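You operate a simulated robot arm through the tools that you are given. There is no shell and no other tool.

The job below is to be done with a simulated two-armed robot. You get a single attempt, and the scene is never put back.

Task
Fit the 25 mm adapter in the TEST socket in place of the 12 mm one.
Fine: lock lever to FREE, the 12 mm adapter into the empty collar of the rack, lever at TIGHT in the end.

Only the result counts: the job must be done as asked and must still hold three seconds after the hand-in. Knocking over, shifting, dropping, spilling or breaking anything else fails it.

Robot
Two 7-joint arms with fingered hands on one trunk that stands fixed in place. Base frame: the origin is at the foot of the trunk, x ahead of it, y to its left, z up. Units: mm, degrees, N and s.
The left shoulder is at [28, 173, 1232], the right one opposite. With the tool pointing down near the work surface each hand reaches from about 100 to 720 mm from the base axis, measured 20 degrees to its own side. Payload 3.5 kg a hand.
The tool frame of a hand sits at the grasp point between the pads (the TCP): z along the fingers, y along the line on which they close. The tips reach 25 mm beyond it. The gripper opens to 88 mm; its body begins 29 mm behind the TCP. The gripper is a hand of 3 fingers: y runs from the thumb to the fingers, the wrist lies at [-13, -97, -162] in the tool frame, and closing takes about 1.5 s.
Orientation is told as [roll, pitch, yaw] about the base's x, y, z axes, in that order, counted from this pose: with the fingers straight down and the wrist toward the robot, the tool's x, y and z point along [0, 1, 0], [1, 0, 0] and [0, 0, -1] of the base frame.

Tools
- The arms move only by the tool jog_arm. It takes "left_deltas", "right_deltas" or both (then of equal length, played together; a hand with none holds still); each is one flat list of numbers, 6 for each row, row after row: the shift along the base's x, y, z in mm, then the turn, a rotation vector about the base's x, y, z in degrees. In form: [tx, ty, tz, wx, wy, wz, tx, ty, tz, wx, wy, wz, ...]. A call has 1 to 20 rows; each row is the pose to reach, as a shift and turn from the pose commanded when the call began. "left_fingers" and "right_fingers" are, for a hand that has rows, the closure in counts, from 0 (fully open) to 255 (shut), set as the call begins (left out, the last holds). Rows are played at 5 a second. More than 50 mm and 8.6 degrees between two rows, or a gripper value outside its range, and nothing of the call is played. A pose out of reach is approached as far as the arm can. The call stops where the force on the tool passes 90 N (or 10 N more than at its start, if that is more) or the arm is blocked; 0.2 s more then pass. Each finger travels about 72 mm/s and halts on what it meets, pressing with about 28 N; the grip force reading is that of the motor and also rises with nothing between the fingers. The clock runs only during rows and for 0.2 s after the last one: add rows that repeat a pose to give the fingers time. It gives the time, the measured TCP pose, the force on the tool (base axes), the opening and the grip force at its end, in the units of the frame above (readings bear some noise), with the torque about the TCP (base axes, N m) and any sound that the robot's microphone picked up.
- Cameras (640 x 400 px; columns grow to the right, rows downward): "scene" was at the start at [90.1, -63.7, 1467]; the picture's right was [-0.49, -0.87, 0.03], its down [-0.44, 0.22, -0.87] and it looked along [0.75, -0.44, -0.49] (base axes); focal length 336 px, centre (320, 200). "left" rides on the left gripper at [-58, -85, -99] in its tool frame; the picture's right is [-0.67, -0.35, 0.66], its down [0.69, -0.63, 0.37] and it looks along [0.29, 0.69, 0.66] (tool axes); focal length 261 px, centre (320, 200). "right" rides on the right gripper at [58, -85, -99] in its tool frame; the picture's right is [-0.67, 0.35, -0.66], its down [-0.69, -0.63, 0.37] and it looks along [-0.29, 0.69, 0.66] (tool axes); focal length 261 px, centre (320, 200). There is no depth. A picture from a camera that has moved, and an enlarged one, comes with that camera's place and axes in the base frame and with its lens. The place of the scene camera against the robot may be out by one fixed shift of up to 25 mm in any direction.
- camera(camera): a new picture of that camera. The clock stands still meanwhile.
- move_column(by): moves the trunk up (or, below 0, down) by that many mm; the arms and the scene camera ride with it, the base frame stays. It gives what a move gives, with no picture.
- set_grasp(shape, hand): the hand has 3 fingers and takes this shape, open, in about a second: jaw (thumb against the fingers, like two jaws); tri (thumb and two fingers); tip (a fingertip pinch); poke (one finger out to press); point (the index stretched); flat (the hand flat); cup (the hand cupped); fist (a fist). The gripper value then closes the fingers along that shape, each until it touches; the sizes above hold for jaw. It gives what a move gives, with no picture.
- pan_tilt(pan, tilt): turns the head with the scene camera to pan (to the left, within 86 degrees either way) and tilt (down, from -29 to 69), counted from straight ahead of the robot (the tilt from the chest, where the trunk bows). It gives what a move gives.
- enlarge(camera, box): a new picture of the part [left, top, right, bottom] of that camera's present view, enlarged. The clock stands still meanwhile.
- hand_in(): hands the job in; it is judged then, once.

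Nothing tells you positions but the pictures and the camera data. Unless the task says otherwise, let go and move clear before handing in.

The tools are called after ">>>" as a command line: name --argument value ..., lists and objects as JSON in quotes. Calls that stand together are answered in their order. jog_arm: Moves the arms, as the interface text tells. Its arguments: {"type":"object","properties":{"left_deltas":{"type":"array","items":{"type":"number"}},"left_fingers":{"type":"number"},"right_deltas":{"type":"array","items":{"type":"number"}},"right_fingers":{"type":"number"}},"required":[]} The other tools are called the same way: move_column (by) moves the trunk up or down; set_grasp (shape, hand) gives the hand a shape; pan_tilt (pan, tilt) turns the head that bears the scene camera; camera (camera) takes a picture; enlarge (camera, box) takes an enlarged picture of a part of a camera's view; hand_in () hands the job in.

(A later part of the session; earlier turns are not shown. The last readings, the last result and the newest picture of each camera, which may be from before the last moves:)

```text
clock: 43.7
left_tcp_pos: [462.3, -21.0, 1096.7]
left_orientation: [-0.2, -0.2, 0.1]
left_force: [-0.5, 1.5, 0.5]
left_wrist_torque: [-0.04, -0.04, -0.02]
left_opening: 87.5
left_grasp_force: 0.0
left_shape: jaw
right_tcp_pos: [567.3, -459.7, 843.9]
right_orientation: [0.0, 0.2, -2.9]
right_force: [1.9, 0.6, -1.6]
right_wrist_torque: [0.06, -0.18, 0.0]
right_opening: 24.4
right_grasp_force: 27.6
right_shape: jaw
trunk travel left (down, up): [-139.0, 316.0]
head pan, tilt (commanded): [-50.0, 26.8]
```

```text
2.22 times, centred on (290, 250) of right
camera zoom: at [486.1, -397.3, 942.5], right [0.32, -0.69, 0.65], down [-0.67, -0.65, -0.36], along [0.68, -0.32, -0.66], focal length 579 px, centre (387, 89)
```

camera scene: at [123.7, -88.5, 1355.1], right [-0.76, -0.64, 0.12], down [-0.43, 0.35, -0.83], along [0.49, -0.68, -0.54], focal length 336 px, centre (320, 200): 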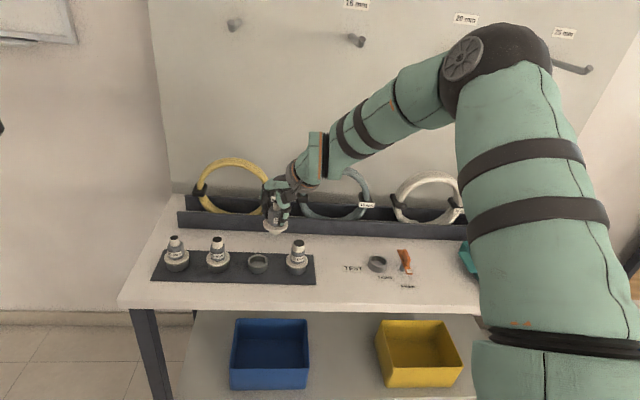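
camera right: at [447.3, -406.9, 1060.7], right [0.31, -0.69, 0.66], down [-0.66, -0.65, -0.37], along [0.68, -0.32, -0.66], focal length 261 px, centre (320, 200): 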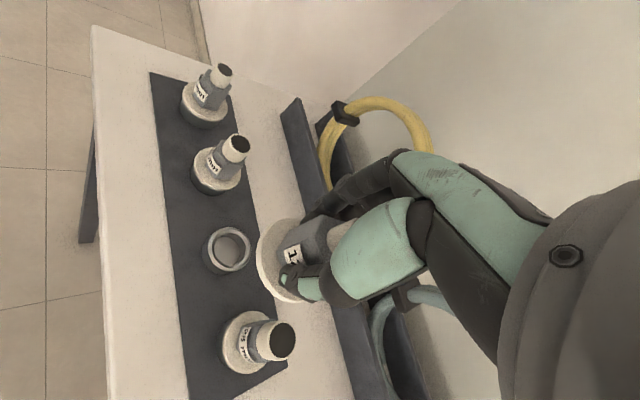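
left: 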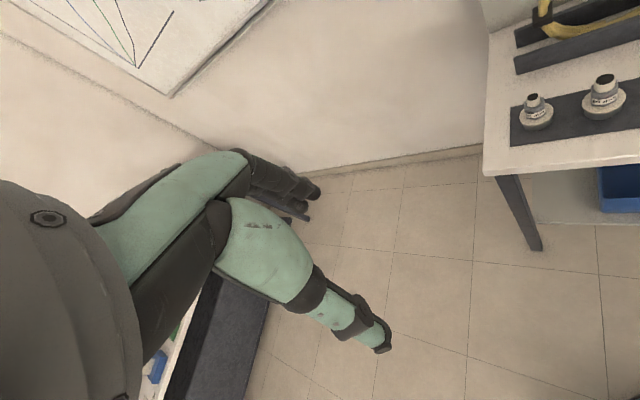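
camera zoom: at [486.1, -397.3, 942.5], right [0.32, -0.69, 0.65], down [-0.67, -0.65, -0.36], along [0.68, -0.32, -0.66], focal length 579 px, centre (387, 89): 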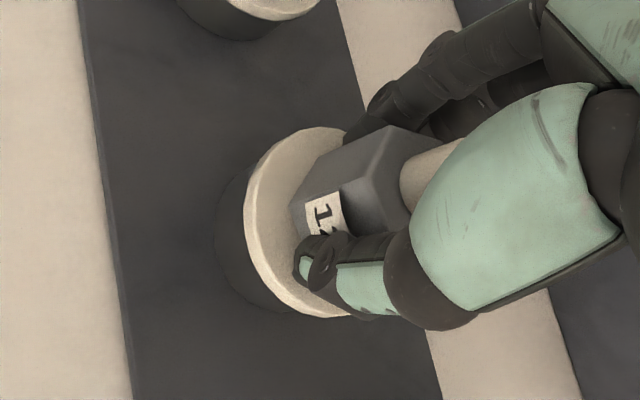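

The whole robot seems to have shifted by about 4 mm, since the left hand and head camera moved too. I'll hold still for a moment and read again.

>>> jog_arm --right_deltas '[0, 0, 0, 0, 0, 0, 0, 0, 0, 0, 0, 0]'

>>> camera --camera "scene"

>>> camera --camera "left"

```text
clock: 44.3
left_tcp_pos: [466.0, -24.8, 1095.3]
left_orientation: [0.0, 0.0, 0.0]
left_force: [0.1, -0.6, 0.3]
left_wrist_torque: [-0.04, 0.05, -0.01]
left_opening: 87.6
left_grasp_force: 0.1
left_shape: jaw
right_tcp_pos: [572.5, -461.9, 842.6]
right_orientation: [0.1, 0.1, -2.8]
right_force: [0.2, 0.4, -2.1]
right_wrist_torque: [-0.01, 0.01, -0.01]
right_opening: 24.2
right_grasp_force: 28.1
right_shape: jaw
trunk travel left (down, up): [-139.0, 316.0]
head pan, tilt (commanded): [-50.0, 26.8]
```

```text
taken
camera scene: at [176.7, -88.7, 1265.3], right [-0.74, -0.64, 0.2], down [-0.51, 0.35, -0.79], along [0.44, -0.68, -0.58], focal length 336 px, centre (320, 200)
```

scene: 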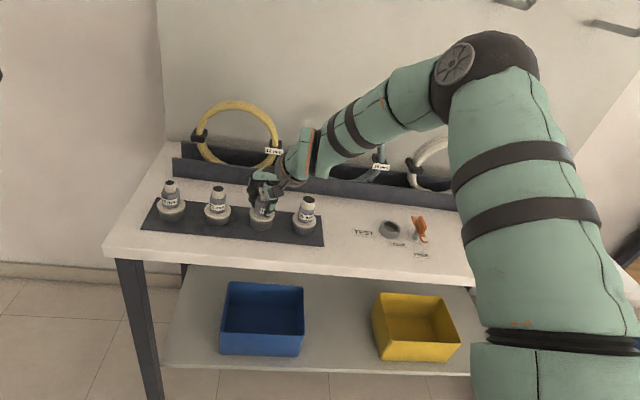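

```text
taken
camera left: at [381.2, -81.3, 1194.6], right [-0.35, -0.67, -0.66], down [-0.63, 0.69, -0.37], along [0.69, 0.29, -0.66], focal length 261 px, centre (320, 200)
```

left: 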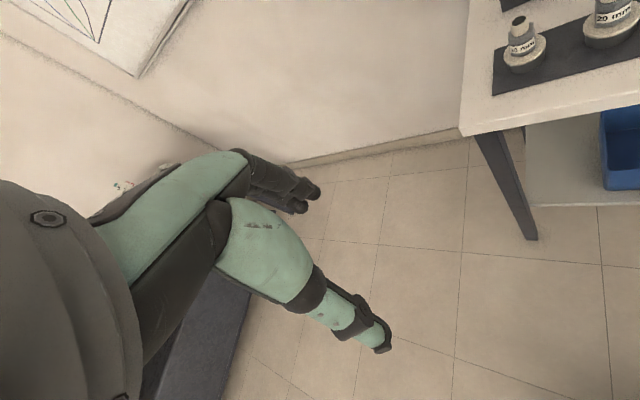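

>>> enlarge --camera "scene" --box '[230, 185, 330, 255]'

>>> enlarge --camera "right" --box '[200, 160, 380, 340]'

```text
5.71 times, centred on (280, 220) of scene
camera zoom: at [176.7, -88.7, 1265.3], right [-0.74, -0.64, 0.2], down [-0.51, 0.35, -0.79], along [0.44, -0.68, -0.58], focal length 1921 px, centre (549, 86)
```

zoom: 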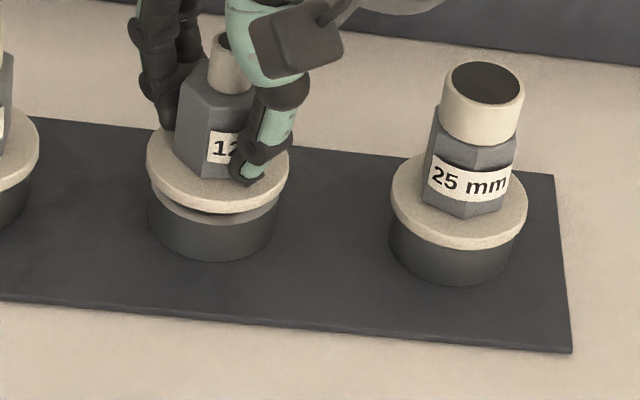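

```text
2.22 times, centred on (290, 250) of right
camera zoom: at [490.1, -399.5, 941.2], right [0.31, -0.69, 0.65], down [-0.66, -0.65, -0.37], along [0.68, -0.32, -0.66], focal length 579 px, centre (387, 89)
```

zoom: 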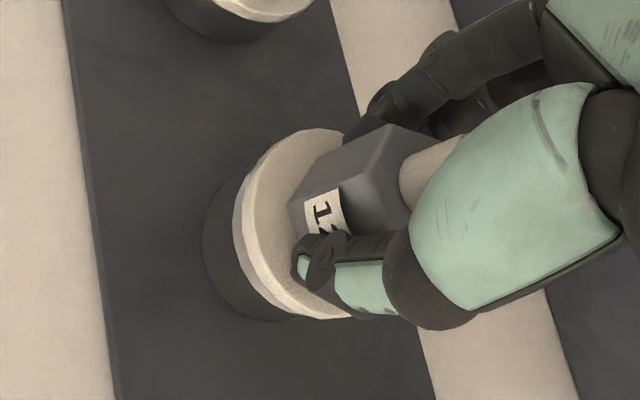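

>>> jog_arm --right_deltas '[0, 0, -2, 0, 0, 0, 0, 0, -4, 0, 0, 0, 0, 0, -4, 0, 0, 0]'

>>> enlarge --camera "scene" --box '[230, 185, 330, 255]'

```text
clock: 45.1
left_tcp_pos: [465.7, -23.2, 1095.4]
left_orientation: [0.0, 0.0, 0.0]
left_force: [1.1, -0.5, 0.0]
left_wrist_torque: [0.01, 0.02, 0.03]
left_opening: 87.6
left_grasp_force: 0.1
left_shape: jaw
right_tcp_pos: [572.0, -461.8, 839.0]
right_orientation: [0.1, 0.0, -3.0]
right_force: [-1.4, 1.2, -1.4]
right_wrist_torque: [0.0, 0.02, 0.04]
right_opening: 24.5
right_grasp_force: 28.5
right_shape: jaw
trunk travel left (down, up): [-139.0, 316.0]
head pan, tilt (commanded): [-50.0, 26.8]
```

```text
5.71 times, centred on (280, 220) of scene
camera zoom: at [176.5, -88.6, 1265.4], right [-0.74, -0.64, 0.2], down [-0.51, 0.35, -0.79], along [0.44, -0.68, -0.58], focal length 1921 px, centre (549, 86)
```

zoom: 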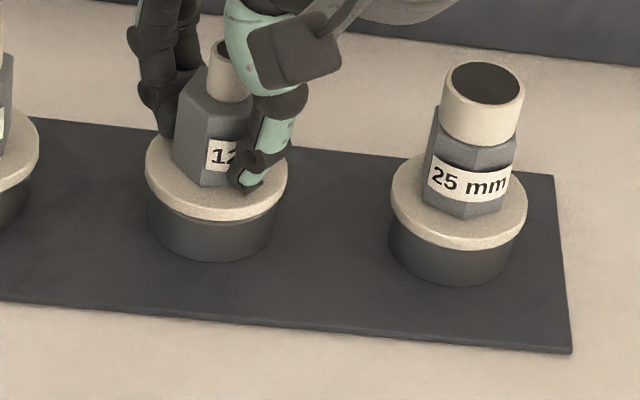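

>>> jog_arm --right_deltas '[0, 0, -1.5, 0, 0, 0, 0, 0, -3, 0, 0, 0, 0, 0, -3, 0, 0, 0]'

>>> enlarge --camera "scene" --box '[230, 185, 330, 255]'

```text
clock: 45.9
left_tcp_pos: [466.0, -20.6, 1096.9]
left_orientation: [-0.1, 0.0, 0.0]
left_force: [0.5, 0.7, -0.2]
left_wrist_torque: [0.04, 0.02, -0.01]
left_opening: 87.5
left_grasp_force: 0.0
left_shape: jaw
right_tcp_pos: [570.7, -461.5, 837.2]
right_orientation: [0.0, -0.1, -2.8]
right_force: [3.9, -1.2, 11.8]
right_wrist_torque: [0.02, -0.04, 0.01]
right_opening: 24.5
right_grasp_force: 27.6
right_shape: jaw
trunk travel left (down, up): [-139.0, 316.0]
head pan, tilt (commanded): [-50.0, 26.8]
```

```text
5.71 times, centred on (280, 220) of scene
camera zoom: at [175.4, -87.5, 1265.9], right [-0.74, -0.64, 0.2], down [-0.51, 0.34, -0.79], along [0.44, -0.68, -0.58], focal length 1921 px, centre (549, 86)
```

zoom: 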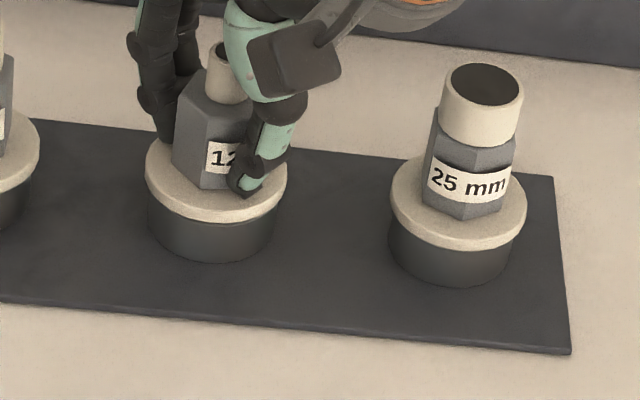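

The 12 mm adapter is seated, with about 12 N upward reaction. I'll ease off, open the fingers and rise clear.

>>> jog_arm --right_deltas '[0, 0, 1.5, 0, 0, 0, 0, 0, 1.5, 0, 0, 0]'

>>> jog_arm --right_deltas '[0, 0, 0, 0, 0, 0, 0, 0, 0, 0, 0, 0, 0, 0, 0, 0, 0, 0, 0, 0, 0, 0, 0, 0, 0, 0, 0, 0, 0, 0]' --right_fingers 75

>>> enlarge --camera "scene" --box '[230, 185, 330, 255]'

```text
clock: 46.5
left_tcp_pos: [465.7, -23.2, 1095.1]
left_orientation: [-0.1, 0.0, 0.0]
left_force: [0.0, -0.4, -0.3]
left_wrist_torque: [0.01, 0.03, -0.01]
left_opening: 87.6
left_grasp_force: 0.1
left_shape: jaw
right_tcp_pos: [571.9, -462.7, 837.2]
right_orientation: [0.1, 0.0, -2.9]
right_force: [-0.3, 0.6, 3.6]
right_wrist_torque: [0.01, 0.02, -0.02]
right_opening: 24.5
right_grasp_force: 28.1
right_shape: jaw
trunk travel left (down, up): [-139.0, 316.0]
head pan, tilt (commanded): [-50.0, 26.8]
```

```text
clock: 47.7
left_tcp_pos: [466.7, -22.6, 1094.1]
left_orientation: [-0.1, -0.1, 0.1]
left_force: [-0.4, 0.1, -0.4]
left_wrist_torque: [-0.03, 0.01, 0.01]
left_opening: 87.9
left_grasp_force: 0.2
left_shape: jaw
right_tcp_pos: [571.2, -462.9, 838.8]
right_orientation: [0.1, 0.1, -2.9]
right_force: [0.7, 0.5, 0.8]
right_wrist_torque: [-0.01, 0.0, 0.01]
right_opening: 61.7
right_grasp_force: 0.0
right_shape: jaw
trunk travel left (down, up): [-139.0, 316.0]
head pan, tilt (commanded): [-50.0, 26.8]
```

```text
5.71 times, centred on (280, 220) of scene
camera zoom: at [176.5, -88.5, 1265.4], right [-0.74, -0.64, 0.2], down [-0.51, 0.35, -0.79], along [0.44, -0.68, -0.58], focal length 1921 px, centre (549, 86)
```

zoom: 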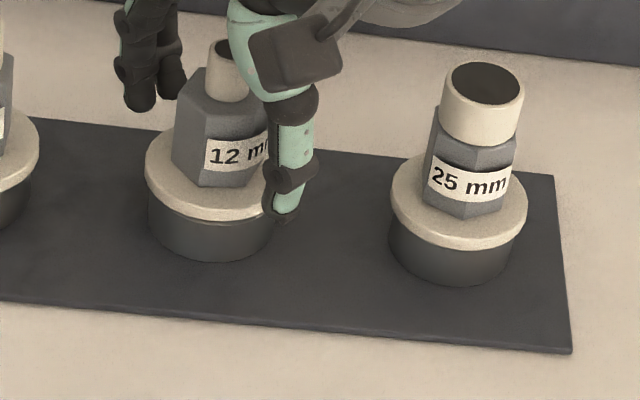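

Released cleanly and the adapter sits in the collar. I'll rise straight up and check it.

>>> jog_arm --right_deltas '[0, 0, 15, 0, 0, 0, 0, 0, 40, 0, 0, 0, 0, 0, 70, 0, 0, 0, 0, 0, 95, 0, 0, 0, 0, 0, 95, 0, 0, 0]'

>>> enlarge --camera "scene" --box '[130, 160, 340, 280]'

>>> camera --camera "right"

```text
clock: 48.9
left_tcp_pos: [466.3, -23.7, 1095.4]
left_orientation: [0.0, -0.1, 0.0]
left_force: [0.1, -0.4, 0.2]
left_wrist_torque: [-0.02, -0.02, -0.01]
left_opening: 87.8
left_grasp_force: 0.1
left_shape: jaw
right_tcp_pos: [571.5, -461.3, 932.1]
right_orientation: [0.1, 0.0, -2.8]
right_force: [-0.1, 0.2, 0.2]
right_wrist_torque: [0.0, -0.06, 0.0]
right_opening: 62.0
right_grasp_force: 0.2
right_shape: jaw
trunk travel left (down, up): [-139.0, 316.0]
head pan, tilt (commanded): [-50.0, 26.8]
```

```text
3.05 times, centred on (235, 220) of scene
camera zoom: at [176.8, -88.7, 1265.3], right [-0.74, -0.64, 0.2], down [-0.51, 0.35, -0.79], along [0.44, -0.68, -0.58], focal length 1025 px, centre (579, 139)
```

zoom: 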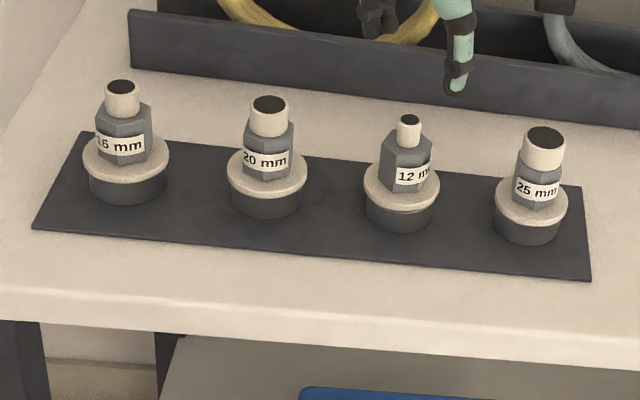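

```text
taken
camera right: at [489.3, -398.7, 1030.9], right [0.31, -0.69, 0.65], down [-0.66, -0.65, -0.37], along [0.68, -0.32, -0.66], focal length 261 px, centre (320, 200)
```

right: 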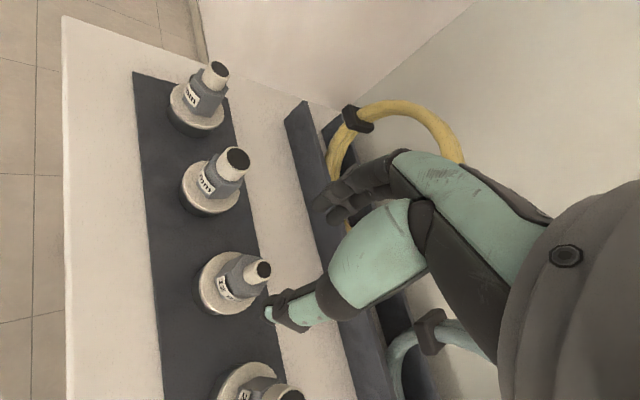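

The 12 mm adapter stands properly in the rack. Next I'll move over the 25 mm adapter, whose axis is near (504.8,-527.5) and top at z 862.

>>> jog_arm --right_deltas '[-16, -16, 0, 0, 0, 0, -33, -32, 0, 0, 0, 0, -50, -48, 0, 0, 0, 0, -65.5, -63.3, 0, 0, 0, 0, -65.5, -63.3, -20, 0, 0, 0, -65.5, -63.3, -20, 0, 0, 0]'

>>> camera --camera "right"

>>> enlarge --camera "scene" --box '[230, 150, 370, 260]'

```text
clock: 50.3
left_tcp_pos: [466.0, -25.2, 1095.6]
left_orientation: [0.1, 0.0, 0.0]
left_force: [-0.3, -1.6, -0.7]
left_wrist_torque: [-0.03, 0.0, 0.01]
left_opening: 87.4
left_grasp_force: 0.1
left_shape: jaw
right_tcp_pos: [506.5, -526.2, 912.1]
right_orientation: [0.1, 0.0, -2.9]
right_force: [-0.2, -0.4, 0.0]
right_wrist_torque: [-0.01, 0.02, 0.0]
right_opening: 61.8
right_grasp_force: 0.0
right_shape: jaw
trunk travel left (down, up): [-139.0, 316.0]
head pan, tilt (commanded): [-50.0, 26.8]
```

```text
taken
camera right: at [423.8, -463.4, 1010.7], right [0.31, -0.69, 0.66], down [-0.66, -0.65, -0.37], along [0.68, -0.32, -0.66], focal length 261 px, centre (320, 200)
```

right: 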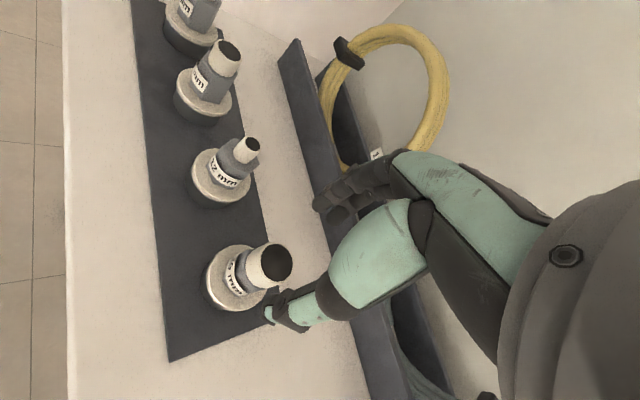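

```text
3.64 times, centred on (300, 205) of scene
camera zoom: at [176.2, -88.4, 1265.5], right [-0.74, -0.64, 0.2], down [-0.51, 0.35, -0.79], along [0.44, -0.68, -0.58], focal length 1223 px, centre (393, 182)
```

zoom: 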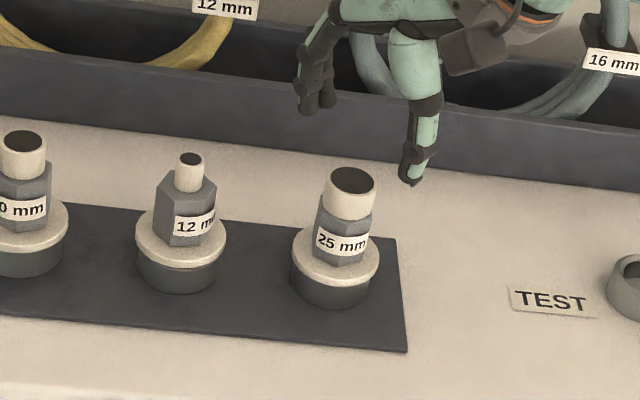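

>>> jog_arm --right_deltas '[0, 1, -20, 0, 0, 0, 0, 1, -40, 0, 0, 0, 0, 1, -52, 0, 0, 0, 0, 1, -52, 0, 0, 0]'

>>> enlarge --camera "right" --box '[200, 160, 380, 340]'

>>> enlarge --camera "scene" --box '[250, 170, 370, 260]'

```text
clock: 51.3
left_tcp_pos: [466.0, -22.8, 1094.7]
left_orientation: [-0.1, 0.0, 0.0]
left_force: [-0.6, -0.1, 0.6]
left_wrist_torque: [0.0, 0.0, 0.0]
left_opening: 87.7
left_grasp_force: 0.0
left_shape: jaw
right_tcp_pos: [505.7, -523.9, 859.8]
right_orientation: [0.1, 0.0, -3.0]
right_force: [0.0, 0.2, 0.4]
right_wrist_torque: [-0.02, -0.01, 0.03]
right_opening: 61.7
right_grasp_force: 0.0
right_shape: jaw
trunk travel left (down, up): [-139.0, 316.0]
head pan, tilt (commanded): [-50.0, 26.8]
```

```text
2.22 times, centred on (290, 250) of right
camera zoom: at [424.2, -461.1, 959.0], right [0.31, -0.69, 0.65], down [-0.66, -0.65, -0.37], along [0.68, -0.32, -0.66], focal length 579 px, centre (387, 89)
```

zoom: 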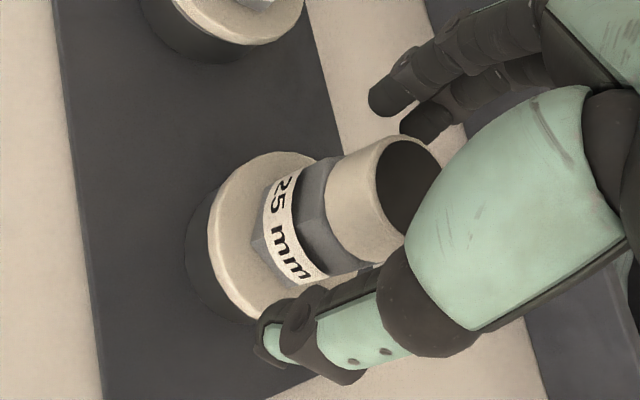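

```text
4.44 times, centred on (310, 215) of scene
camera zoom: at [176.4, -88.4, 1265.5], right [-0.74, -0.64, 0.2], down [-0.51, 0.35, -0.79], along [0.44, -0.68, -0.58], focal length 1494 px, centre (364, 133)
```

zoom: 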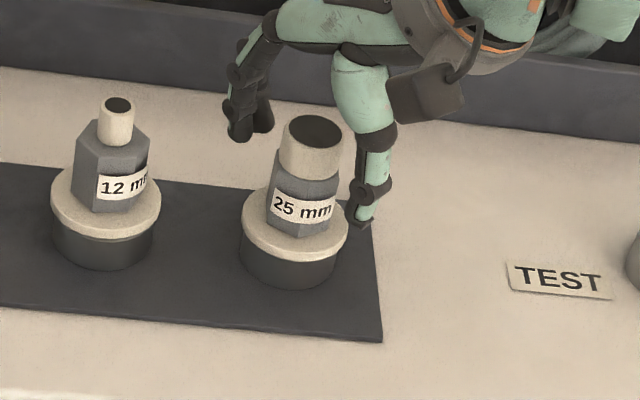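

>>> jog_arm --right_deltas '[0, -0.5, -10, 0, 0, 0, 0, -0.5, -20.5, 0, 0, 0, 0, -0.5, -20.5, 0, 0, 0]'

>>> enlarge --camera "right" --box '[200, 160, 380, 340]'

>>> enlarge --camera "scene" --box '[270, 180, 350, 250]'

```text
clock: 52.1
left_tcp_pos: [465.3, -23.1, 1095.1]
left_orientation: [0.0, 0.0, 0.0]
left_force: [0.5, -0.2, -0.1]
left_wrist_torque: [0.01, -0.01, -0.01]
left_opening: 87.5
left_grasp_force: 0.1
left_shape: jaw
right_tcp_pos: [506.2, -523.2, 840.6]
right_orientation: [0.1, 0.0, -2.9]
right_force: [-0.1, 0.0, 0.5]
right_wrist_torque: [-0.03, 0.02, 0.0]
right_opening: 61.8
right_grasp_force: 0.1
right_shape: jaw
trunk travel left (down, up): [-139.0, 316.0]
head pan, tilt (commanded): [-50.0, 26.8]
```

```text
2.22 times, centred on (290, 250) of right
camera zoom: at [424.7, -461.5, 938.9], right [0.31, -0.69, 0.66], down [-0.66, -0.65, -0.37], along [0.68, -0.32, -0.66], focal length 579 px, centre (387, 89)
```

zoom: 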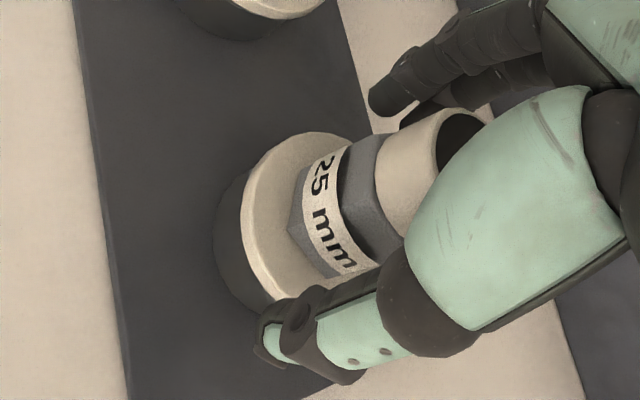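

```text
5.71 times, centred on (310, 215) of scene
camera zoom: at [176.4, -88.4, 1265.5], right [-0.74, -0.64, 0.2], down [-0.51, 0.35, -0.79], along [0.44, -0.68, -0.58], focal length 1921 px, centre (377, 114)
```

zoom: 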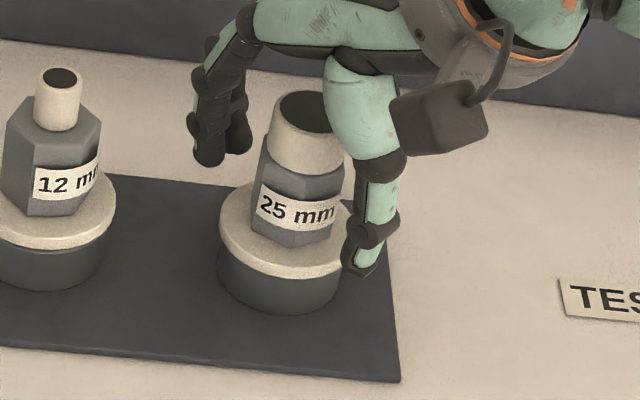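

>>> jog_arm --right_deltas '[0, 0, 0, 0, 0, 0, 0, 0, 0, 0, 0, 0, 0, 0, 0, 0, 0, 0, 0, 0, 0, 0, 0, 0, 0, 0, 0, 0, 0, 0, 0, 0, 0, 0, 0, 0, 0, 0, 0, 0, 0, 0]' --right_fingers 255

>>> enlarge --camera "right" --box '[200, 160, 380, 340]'

>>> enlarge --camera "scene" --box '[270, 180, 350, 250]'

```text
clock: 53.7
left_tcp_pos: [466.4, -22.6, 1094.9]
left_orientation: [0.0, -0.1, -0.1]
left_force: [-0.2, 0.2, -0.3]
left_wrist_torque: [0.0, -0.03, 0.01]
left_opening: 87.4
left_grasp_force: 0.1
left_shape: jaw
right_tcp_pos: [505.8, -524.6, 839.7]
right_orientation: [0.2, 0.0, -2.8]
right_force: [-0.3, 0.0, -0.1]
right_wrist_torque: [0.04, 0.02, 0.0]
right_opening: 25.2
right_grasp_force: 28.2
right_shape: jaw
trunk travel left (down, up): [-139.0, 316.0]
head pan, tilt (commanded): [-50.0, 26.8]
```

```text
2.22 times, centred on (290, 250) of right
camera zoom: at [424.9, -461.7, 938.8], right [0.31, -0.69, 0.65], down [-0.66, -0.65, -0.37], along [0.68, -0.32, -0.66], focal length 579 px, centre (387, 89)
```

zoom: 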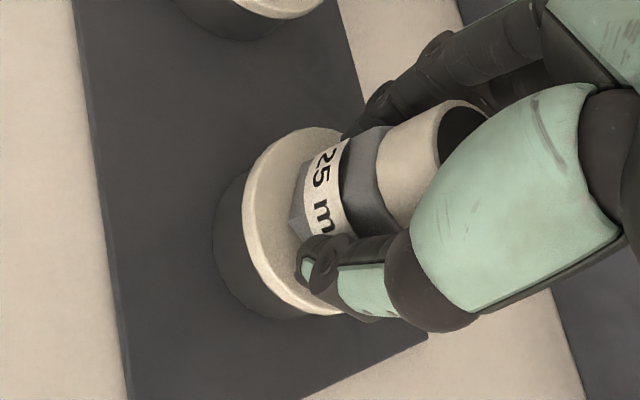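

```text
5.71 times, centred on (310, 215) of scene
camera zoom: at [176.6, -88.7, 1265.4], right [-0.74, -0.64, 0.2], down [-0.51, 0.35, -0.79], along [0.44, -0.68, -0.58], focal length 1921 px, centre (377, 114)
```

zoom: 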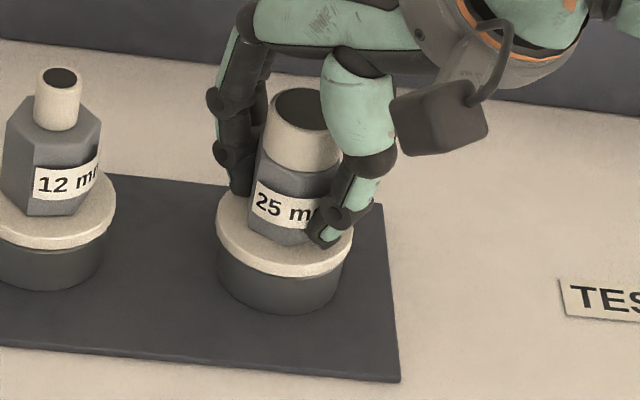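

Gripped at about 25 mm opening and upright. Now I'll lift it out.

>>> jog_arm --right_deltas '[0, 0, 4, 0, 0, 0, 0, 0, 10, 0, 0, 0, 0, 0, 20, 0, 0, 0, 0, 0, 40, 0, 0, 0, 0, 0, 60, 0, 0, 0, 0, 0, 60, 0, 0, 0]'

>>> enlarge --camera "scene" --box '[230, 150, 370, 260]'

>>> enlarge --camera "right" --box '[200, 160, 380, 340]'

```text
clock: 55.1
left_tcp_pos: [466.6, -24.8, 1094.7]
left_orientation: [0.0, 0.1, 0.0]
left_force: [0.0, 0.5, -0.4]
left_wrist_torque: [-0.01, 0.0, 0.03]
left_opening: 87.4
left_grasp_force: 0.1
left_shape: jaw
right_tcp_pos: [506.6, -524.9, 899.4]
right_orientation: [0.1, 0.0, -2.9]
right_force: [-0.3, 0.3, -1.0]
right_wrist_torque: [0.03, 0.01, -0.03]
right_opening: 25.0
right_grasp_force: 28.0
right_shape: jaw
trunk travel left (down, up): [-139.0, 316.0]
head pan, tilt (commanded): [-50.0, 26.8]
```

```text
3.64 times, centred on (300, 205) of scene
camera zoom: at [176.8, -89.0, 1265.3], right [-0.74, -0.64, 0.2], down [-0.51, 0.35, -0.79], along [0.44, -0.68, -0.58], focal length 1223 px, centre (393, 182)
```

zoom: 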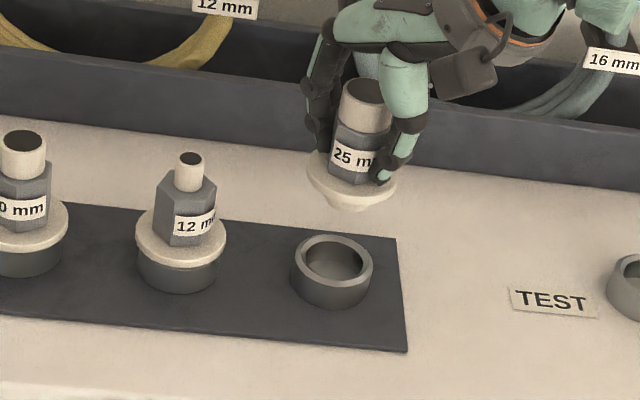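

```text
2.22 times, centred on (290, 250) of right
camera zoom: at [425.0, -462.5, 997.8], right [0.31, -0.69, 0.65], down [-0.66, -0.65, -0.37], along [0.68, -0.32, -0.66], focal length 579 px, centre (387, 89)
```

zoom: 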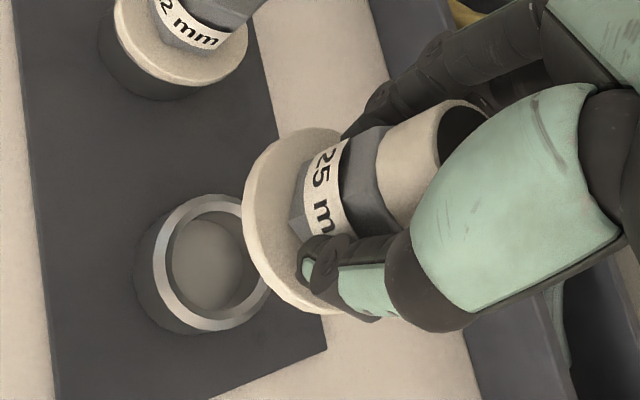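

The 25 mm adapter is out. I'll carry it toward the TEST socket in stages, keeping the present yaw.

>>> jog_arm --right_deltas '[-15, -18, 10, 0, 0, 0, -35, -42, 20, 0, 0, 0, -58, -70, 20, 0, 0, 0, -80, -98, 20, 0, 0, 0, -80, -98, 20, 0, 0, 0]'

>>> camera --camera "scene"

```text
clock: 56.3
left_tcp_pos: [466.8, -21.9, 1094.5]
left_orientation: [0.0, -0.1, 0.0]
left_force: [0.0, -0.1, -0.1]
left_wrist_torque: [0.0, 0.01, 0.01]
left_opening: 87.3
left_grasp_force: 0.2
left_shape: jaw
right_tcp_pos: [425.8, -622.8, 921.6]
right_orientation: [0.1, 0.0, -2.9]
right_force: [0.2, -0.2, -1.6]
right_wrist_torque: [-0.01, -0.02, 0.02]
right_opening: 24.7
right_grasp_force: 28.2
right_shape: jaw
trunk travel left (down, up): [-139.0, 316.0]
head pan, tilt (commanded): [-50.0, 26.8]
```

```text
taken
camera scene: at [177.0, -88.3, 1265.4], right [-0.74, -0.64, 0.2], down [-0.51, 0.35, -0.79], along [0.44, -0.68, -0.58], focal length 336 px, centre (320, 200)
```

scene: 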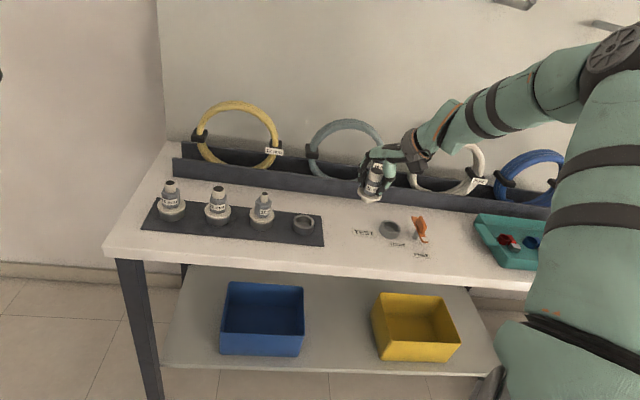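

>>> jog_arm --right_deltas '[-12, -15, 0, 0, 0, 0, -25, -30, 0, 0, 0, 0, -38, -45, 0, 0, 0, 0, -50, -60, 0, 0, 0, 0, -50, -60, 0, 0, 0, 0]'

>>> camera --camera "right"

>>> enlarge --camera "scene" --box '[340, 140, 480, 270]'

```text
clock: 57.5
left_tcp_pos: [466.5, -23.0, 1095.5]
left_orientation: [0.1, 0.0, 0.0]
left_force: [-0.3, 0.2, 0.4]
left_wrist_torque: [-0.01, -0.03, 0.0]
left_opening: 87.5
left_grasp_force: 0.0
left_shape: jaw
right_tcp_pos: [375.9, -680.9, 921.2]
right_orientation: [0.1, 0.0, -2.9]
right_force: [-0.3, 0.4, -0.9]
right_wrist_torque: [0.01, -0.03, 0.02]
right_opening: 24.8
right_grasp_force: 28.1
right_shape: jaw
trunk travel left (down, up): [-139.0, 316.0]
head pan, tilt (commanded): [-50.0, 26.8]
```

```text
taken
camera right: at [294.3, -618.0, 1020.0], right [0.31, -0.69, 0.65], down [-0.66, -0.65, -0.37], along [0.68, -0.32, -0.66], focal length 261 px, centre (320, 200)
```

right: 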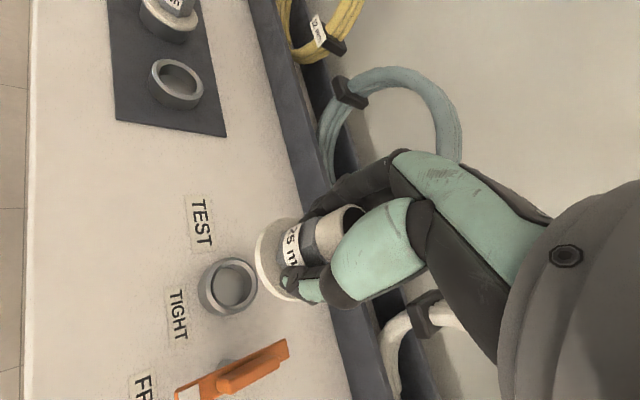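

```text
3.08 times, centred on (410, 205) of scene
camera zoom: at [176.7, -88.5, 1265.4], right [-0.74, -0.64, 0.2], down [-0.51, 0.35, -0.79], along [0.44, -0.68, -0.58], focal length 1034 px, centre (43, 185)
```

zoom: 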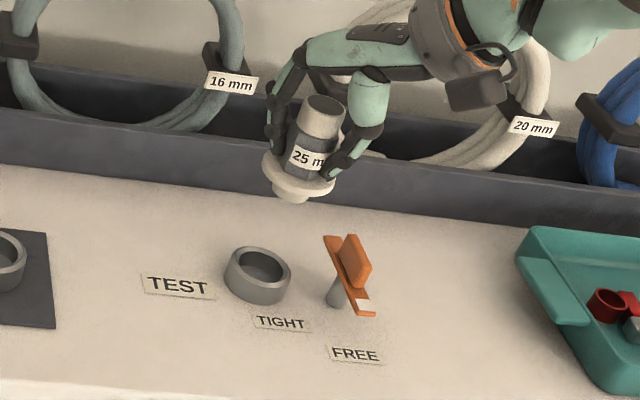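

>>> enlarge --camera "right" --box '[170, 200, 350, 380]'

```text
2.22 times, centred on (260, 290) of right
camera zoom: at [294.3, -618.0, 1020.0], right [0.31, -0.69, 0.65], down [-0.66, -0.65, -0.37], along [0.68, -0.32, -0.66], focal length 579 px, centre (453, 0)
```

zoom: 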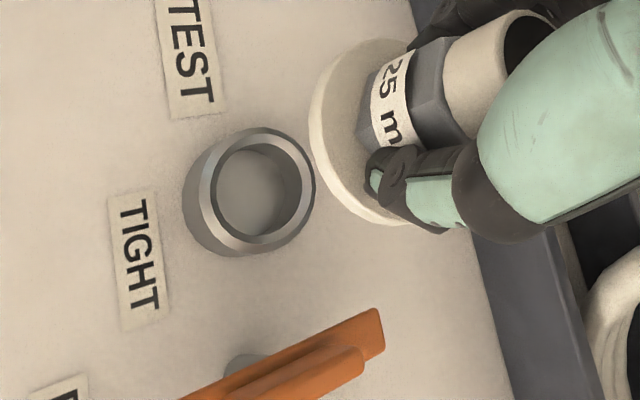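

The socket centre is confirmed near (374.3,-685.8). I'll adjust slightly and descend partway.

>>> jog_arm --right_deltas '[-1.4, -1.9, -15, 0, 0, 0, -1.4, -1.9, -35, 0, 0, 0, -1.4, -1.9, -50, 0, 0, 0, -1.4, -1.9, -50, 0, 0, 0]'

>>> enlarge --camera "right" --box '[200, 160, 380, 340]'

>>> enlarge --camera "scene" --box '[350, 170, 450, 260]'

```text
clock: 58.5
left_tcp_pos: [466.2, -23.1, 1096.2]
left_orientation: [0.0, 0.0, -0.1]
left_force: [0.2, 0.8, 0.2]
left_wrist_torque: [0.04, 0.0, 0.02]
left_opening: 87.7
left_grasp_force: 0.2
left_shape: jaw
right_tcp_pos: [373.4, -684.7, 870.2]
right_orientation: [0.0, 0.0, -2.9]
right_force: [0.5, 0.2, -0.9]
right_wrist_torque: [-0.01, -0.01, -0.02]
right_opening: 24.7
right_grasp_force: 27.6
right_shape: jaw
trunk travel left (down, up): [-139.0, 316.0]
head pan, tilt (commanded): [-50.0, 26.8]
```

```text
2.22 times, centred on (290, 250) of right
camera zoom: at [291.7, -621.5, 968.1], right [0.31, -0.69, 0.66], down [-0.66, -0.65, -0.37], along [0.68, -0.32, -0.66], focal length 579 px, centre (387, 89)
```

zoom: 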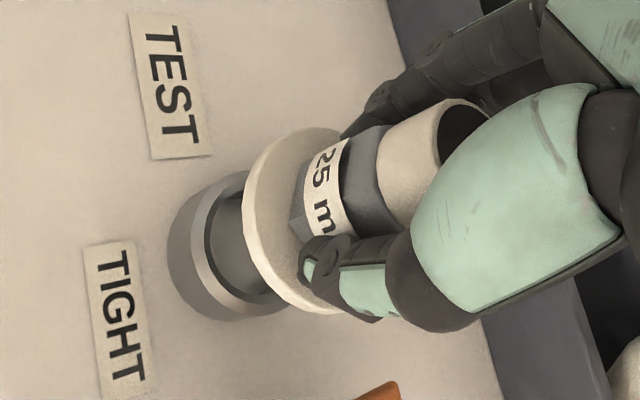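

```text
4.44 times, centred on (400, 215) of scene
camera zoom: at [176.5, -88.6, 1265.4], right [-0.74, -0.64, 0.2], down [-0.51, 0.35, -0.79], along [0.44, -0.68, -0.58], focal length 1494 px, centre (-36, 133)
```

zoom: 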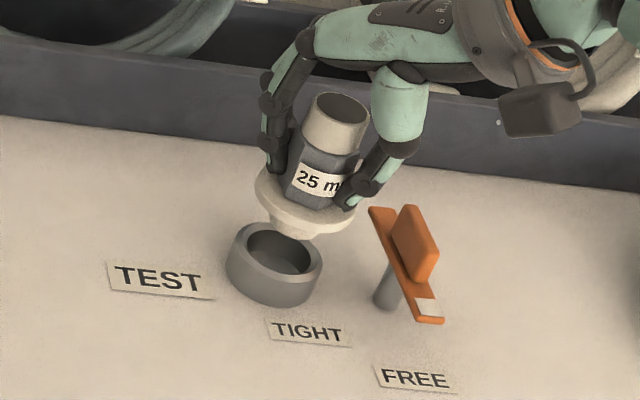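

>>> enlarge --camera "scene" --box '[375, 190, 435, 245]'

```text
7.27 times, centred on (405, 218) of scene
camera zoom: at [176.5, -88.6, 1265.4], right [-0.74, -0.64, 0.2], down [-0.51, 0.35, -0.79], along [0.44, -0.68, -0.58], focal length 2445 px, centre (-298, 73)
```

zoom: 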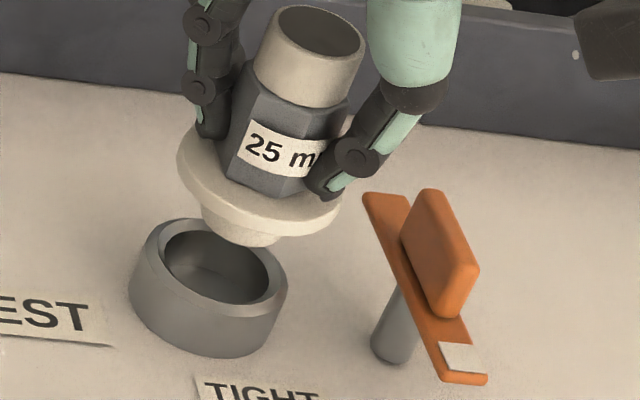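

>>> jog_arm --right_deltas '[1.5, 1.7, -5, 0, 0, 0, 1.5, 1.7, -12, 0, 0, 0, 1.5, 1.7, -12, 0, 0, 0]'

>>> enlarge --camera "scene" --box '[375, 190, 435, 245]'

>>> enlarge --camera "right" --box '[200, 160, 380, 340]'

```text
clock: 59.3
left_tcp_pos: [466.2, -24.0, 1095.4]
left_orientation: [0.1, -0.1, 0.0]
left_force: [0.1, 0.1, -0.7]
left_wrist_torque: [-0.06, 0.01, -0.01]
left_opening: 87.5
left_grasp_force: 0.1
left_shape: jaw
right_tcp_pos: [376.6, -683.2, 858.1]
right_orientation: [0.1, 0.0, -2.9]
right_force: [0.0, 0.8, -1.6]
right_wrist_torque: [-0.03, 0.0, 0.01]
right_opening: 24.8
right_grasp_force: 27.9
right_shape: jaw
trunk travel left (down, up): [-139.0, 316.0]
head pan, tilt (commanded): [-50.0, 26.8]
```

```text
7.27 times, centred on (405, 218) of scene
camera zoom: at [176.5, -88.6, 1265.4], right [-0.74, -0.64, 0.2], down [-0.51, 0.35, -0.79], along [0.44, -0.68, -0.58], focal length 2445 px, centre (-298, 73)
```

zoom: 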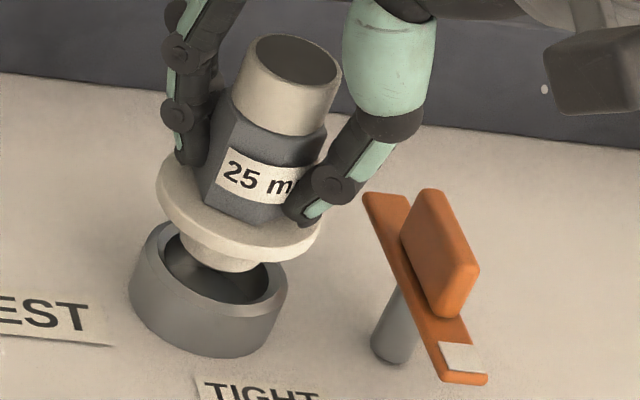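

```text
2.22 times, centred on (290, 250) of right
camera zoom: at [294.4, -620.5, 956.1], right [0.31, -0.69, 0.66], down [-0.66, -0.65, -0.37], along [0.68, -0.32, -0.66], focal length 579 px, centre (387, 89)
```

zoom: 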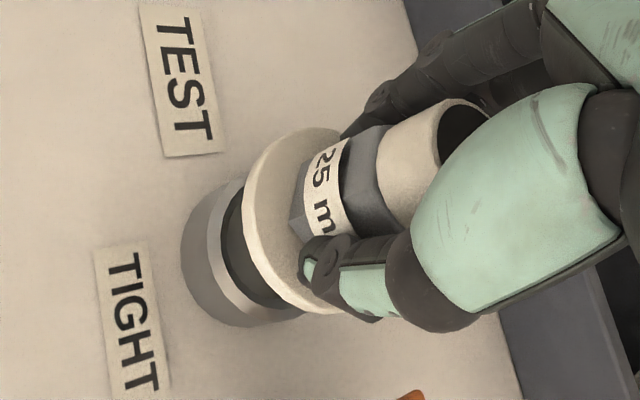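

>>> jog_arm --right_deltas '[-0.7, 0, -4, 0, 0, 0, -0.7, 0, -8, 0, 0, 0, -0.7, 0, -12, 0, 0, 0, -0.7, 0, -12, 0, 0, 0]'

>>> enlarge --camera "scene" --box '[375, 190, 435, 245]'

>>> enlarge --camera "right" --box '[200, 160, 380, 340]'

```text
clock: 60.3
left_tcp_pos: [466.1, -22.5, 1096.4]
left_orientation: [-0.1, 0.0, 0.0]
left_force: [0.2, -0.1, 0.1]
left_wrist_torque: [0.02, -0.04, 0.02]
left_opening: 87.6
left_grasp_force: 0.0
left_shape: jaw
right_tcp_pos: [376.1, -683.6, 845.4]
right_orientation: [0.1, 0.0, -2.9]
right_force: [0.2, 0.7, -0.4]
right_wrist_torque: [-0.02, 0.01, -0.01]
right_opening: 24.8
right_grasp_force: 28.0
right_shape: jaw
trunk travel left (down, up): [-139.0, 316.0]
head pan, tilt (commanded): [-50.0, 26.8]
```

```text
7.27 times, centred on (405, 218) of scene
camera zoom: at [176.5, -88.7, 1265.4], right [-0.74, -0.64, 0.2], down [-0.51, 0.35, -0.79], along [0.44, -0.68, -0.58], focal length 2445 px, centre (-298, 73)
```

zoom: 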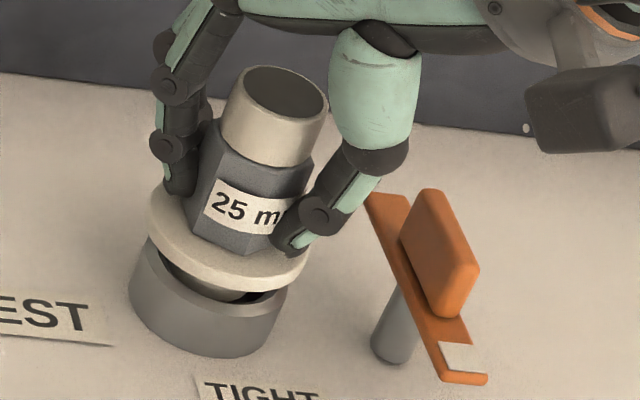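

```text
2.22 times, centred on (290, 250) of right
camera zoom: at [294.1, -620.6, 944.0], right [0.31, -0.69, 0.65], down [-0.66, -0.65, -0.37], along [0.68, -0.32, -0.66], focal length 579 px, centre (387, 89)
```

zoom: 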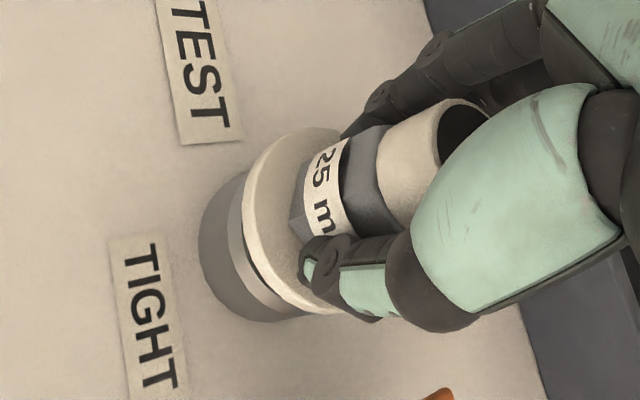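

>>> jog_arm --right_deltas '[0, 0, -3, 0, 0, 0, 0, 0, -6, 0, 0, 0, 0, 0, -8, 0, 0, 0, 0, 0, -8, 0, 0, 0]'

>>> enlarge --camera "scene" --box '[375, 190, 435, 245]'

>>> enlarge --camera "right" --box '[200, 160, 380, 340]'

```text
clock: 61.3
left_tcp_pos: [466.5, -23.9, 1096.9]
left_orientation: [0.0, 0.0, -0.1]
left_force: [0.2, -1.2, -0.1]
left_wrist_torque: [-0.01, 0.01, 0.02]
left_opening: 87.8
left_grasp_force: 0.2
left_shape: jaw
right_tcp_pos: [375.5, -684.4, 837.4]
right_orientation: [0.1, 0.0, -3.0]
right_force: [-0.1, -0.4, -1.3]
right_wrist_torque: [-0.03, 0.05, -0.03]
right_opening: 24.7
right_grasp_force: 28.2
right_shape: jaw
trunk travel left (down, up): [-139.0, 316.0]
head pan, tilt (commanded): [-50.0, 26.8]
```

```text
7.27 times, centred on (405, 218) of scene
camera zoom: at [176.4, -88.7, 1265.4], right [-0.74, -0.64, 0.2], down [-0.51, 0.35, -0.79], along [0.44, -0.68, -0.58], focal length 2445 px, centre (-298, 73)
```

zoom: 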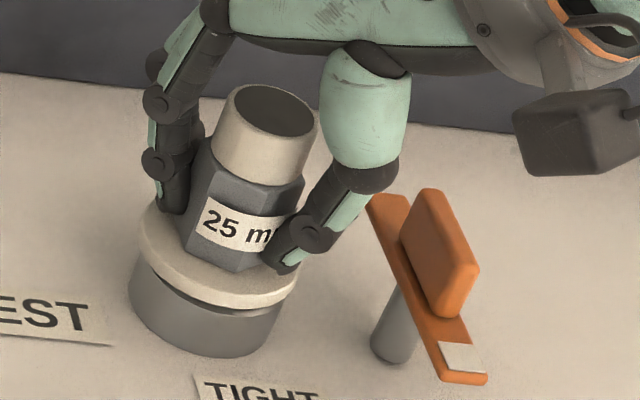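

```text
2.22 times, centred on (290, 250) of right
camera zoom: at [294.3, -621.0, 936.3], right [0.31, -0.69, 0.65], down [-0.66, -0.65, -0.37], along [0.68, -0.32, -0.66], focal length 579 px, centre (387, 89)
```

zoom: 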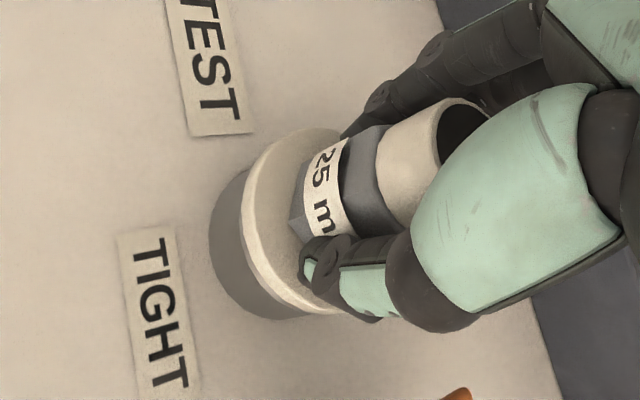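

>>> jog_arm --right_deltas '[0, 0, -1.5, 0, 0, 0, 0, 0, -3, 0, 0, 0, 0, 0, -3, 0, 0, 0]'

>>> enlarge --camera "scene" --box '[375, 190, 435, 245]'

```text
clock: 62.1
left_tcp_pos: [466.0, -23.5, 1096.3]
left_orientation: [0.0, -0.1, 0.0]
left_force: [-0.8, -0.1, 0.5]
left_wrist_torque: [0.0, 0.02, 0.02]
left_opening: 87.7
left_grasp_force: 0.1
left_shape: jaw
right_tcp_pos: [375.6, -682.3, 834.8]
right_orientation: [0.1, -0.1, -2.9]
right_force: [0.4, -1.7, 3.8]
right_wrist_torque: [-0.04, -0.03, -0.03]
right_opening: 24.8
right_grasp_force: 28.9
right_shape: jaw
trunk travel left (down, up): [-139.0, 316.0]
head pan, tilt (commanded): [-50.0, 26.8]
```

```text
7.27 times, centred on (405, 218) of scene
camera zoom: at [176.1, -88.2, 1265.6], right [-0.74, -0.64, 0.2], down [-0.51, 0.35, -0.79], along [0.44, -0.68, -0.58], focal length 2445 px, centre (-298, 73)
```

zoom: 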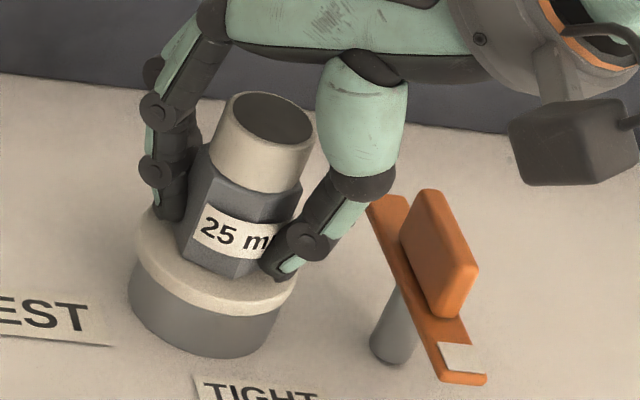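

>>> jog_arm --right_deltas '[0, 0, -1.5, 0, 0, 0, 0, 0, -1.5, 0, 0, 0]'

```text
clock: 62.7
left_tcp_pos: [464.5, -22.2, 1096.4]
left_orientation: [-0.1, 0.0, 0.0]
left_force: [-0.5, 0.0, 0.2]
left_wrist_torque: [0.01, -0.03, 0.01]
left_opening: 87.7
left_grasp_force: 0.0
left_shape: jaw
right_tcp_pos: [374.5, -681.7, 834.5]
right_orientation: [0.0, -0.1, -3.0]
right_force: [0.5, -2.8, 8.1]
right_wrist_torque: [-0.08, -0.07, -0.03]
right_opening: 25.0
right_grasp_force: 28.0
right_shape: jaw
trunk travel left (down, up): [-139.0, 316.0]
head pan, tilt (commanded): [-50.0, 26.8]
```

It's fully seated, with the reaction rising and no further travel. I'll ease off, open moderately (the lever is close to the thumb) and rise.

>>> jog_arm --right_deltas '[0, 0, 2.5, 0, 0, 0, 0, 0, 2.5, 0, 0, 0]'

>>> jog_arm --right_deltas '[0, 0, 0, 0, 0, 0, 0, 0, 0, 0, 0, 0, 0, 0, 0, 0, 0, 0, 0, 0, 0, 0, 0, 0, 0, 0, 0, 0, 0, 0]' --right_fingers 104

>>> enlarge --camera "scene" --box '[370, 180, 450, 250]'

```text
clock: 63.3
left_tcp_pos: [467.3, -23.0, 1095.4]
left_orientation: [0.0, 0.0, 0.0]
left_force: [0.4, -0.4, -0.2]
left_wrist_torque: [0.03, 0.01, 0.0]
left_opening: 87.8
left_grasp_force: 0.1
left_shape: jaw
right_tcp_pos: [374.6, -681.8, 835.8]
right_orientation: [0.2, 0.0, -2.8]
right_force: [-0.4, -0.1, -0.5]
right_wrist_torque: [0.01, 0.03, 0.0]
right_opening: 24.8
right_grasp_force: 27.8
right_shape: jaw
trunk travel left (down, up): [-139.0, 316.0]
head pan, tilt (commanded): [-50.0, 26.8]
```

```text
clock: 64.5
left_tcp_pos: [467.2, -23.4, 1095.4]
left_orientation: [0.1, 0.0, 0.0]
left_force: [-0.4, 0.4, -0.3]
left_wrist_torque: [0.0, 0.01, -0.02]
left_opening: 87.5
left_grasp_force: 0.1
left_shape: jaw
right_tcp_pos: [375.7, -681.9, 837.0]
right_orientation: [0.0, -0.1, -2.8]
right_force: [1.5, 0.0, 0.3]
right_wrist_torque: [-0.01, -0.02, -0.01]
right_opening: 51.7
right_grasp_force: 0.2
right_shape: jaw
trunk travel left (down, up): [-139.0, 316.0]
head pan, tilt (commanded): [-50.0, 26.8]
```

```text
5.71 times, centred on (410, 215) of scene
camera zoom: at [176.5, -88.6, 1265.4], right [-0.74, -0.64, 0.2], down [-0.51, 0.35, -0.79], along [0.44, -0.68, -0.58], focal length 1921 px, centre (-194, 114)
```

zoom: 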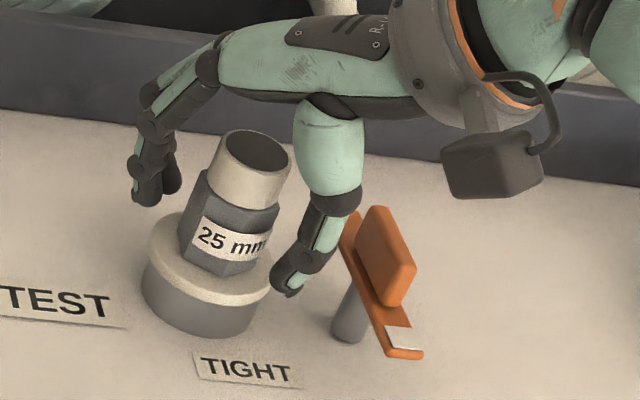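

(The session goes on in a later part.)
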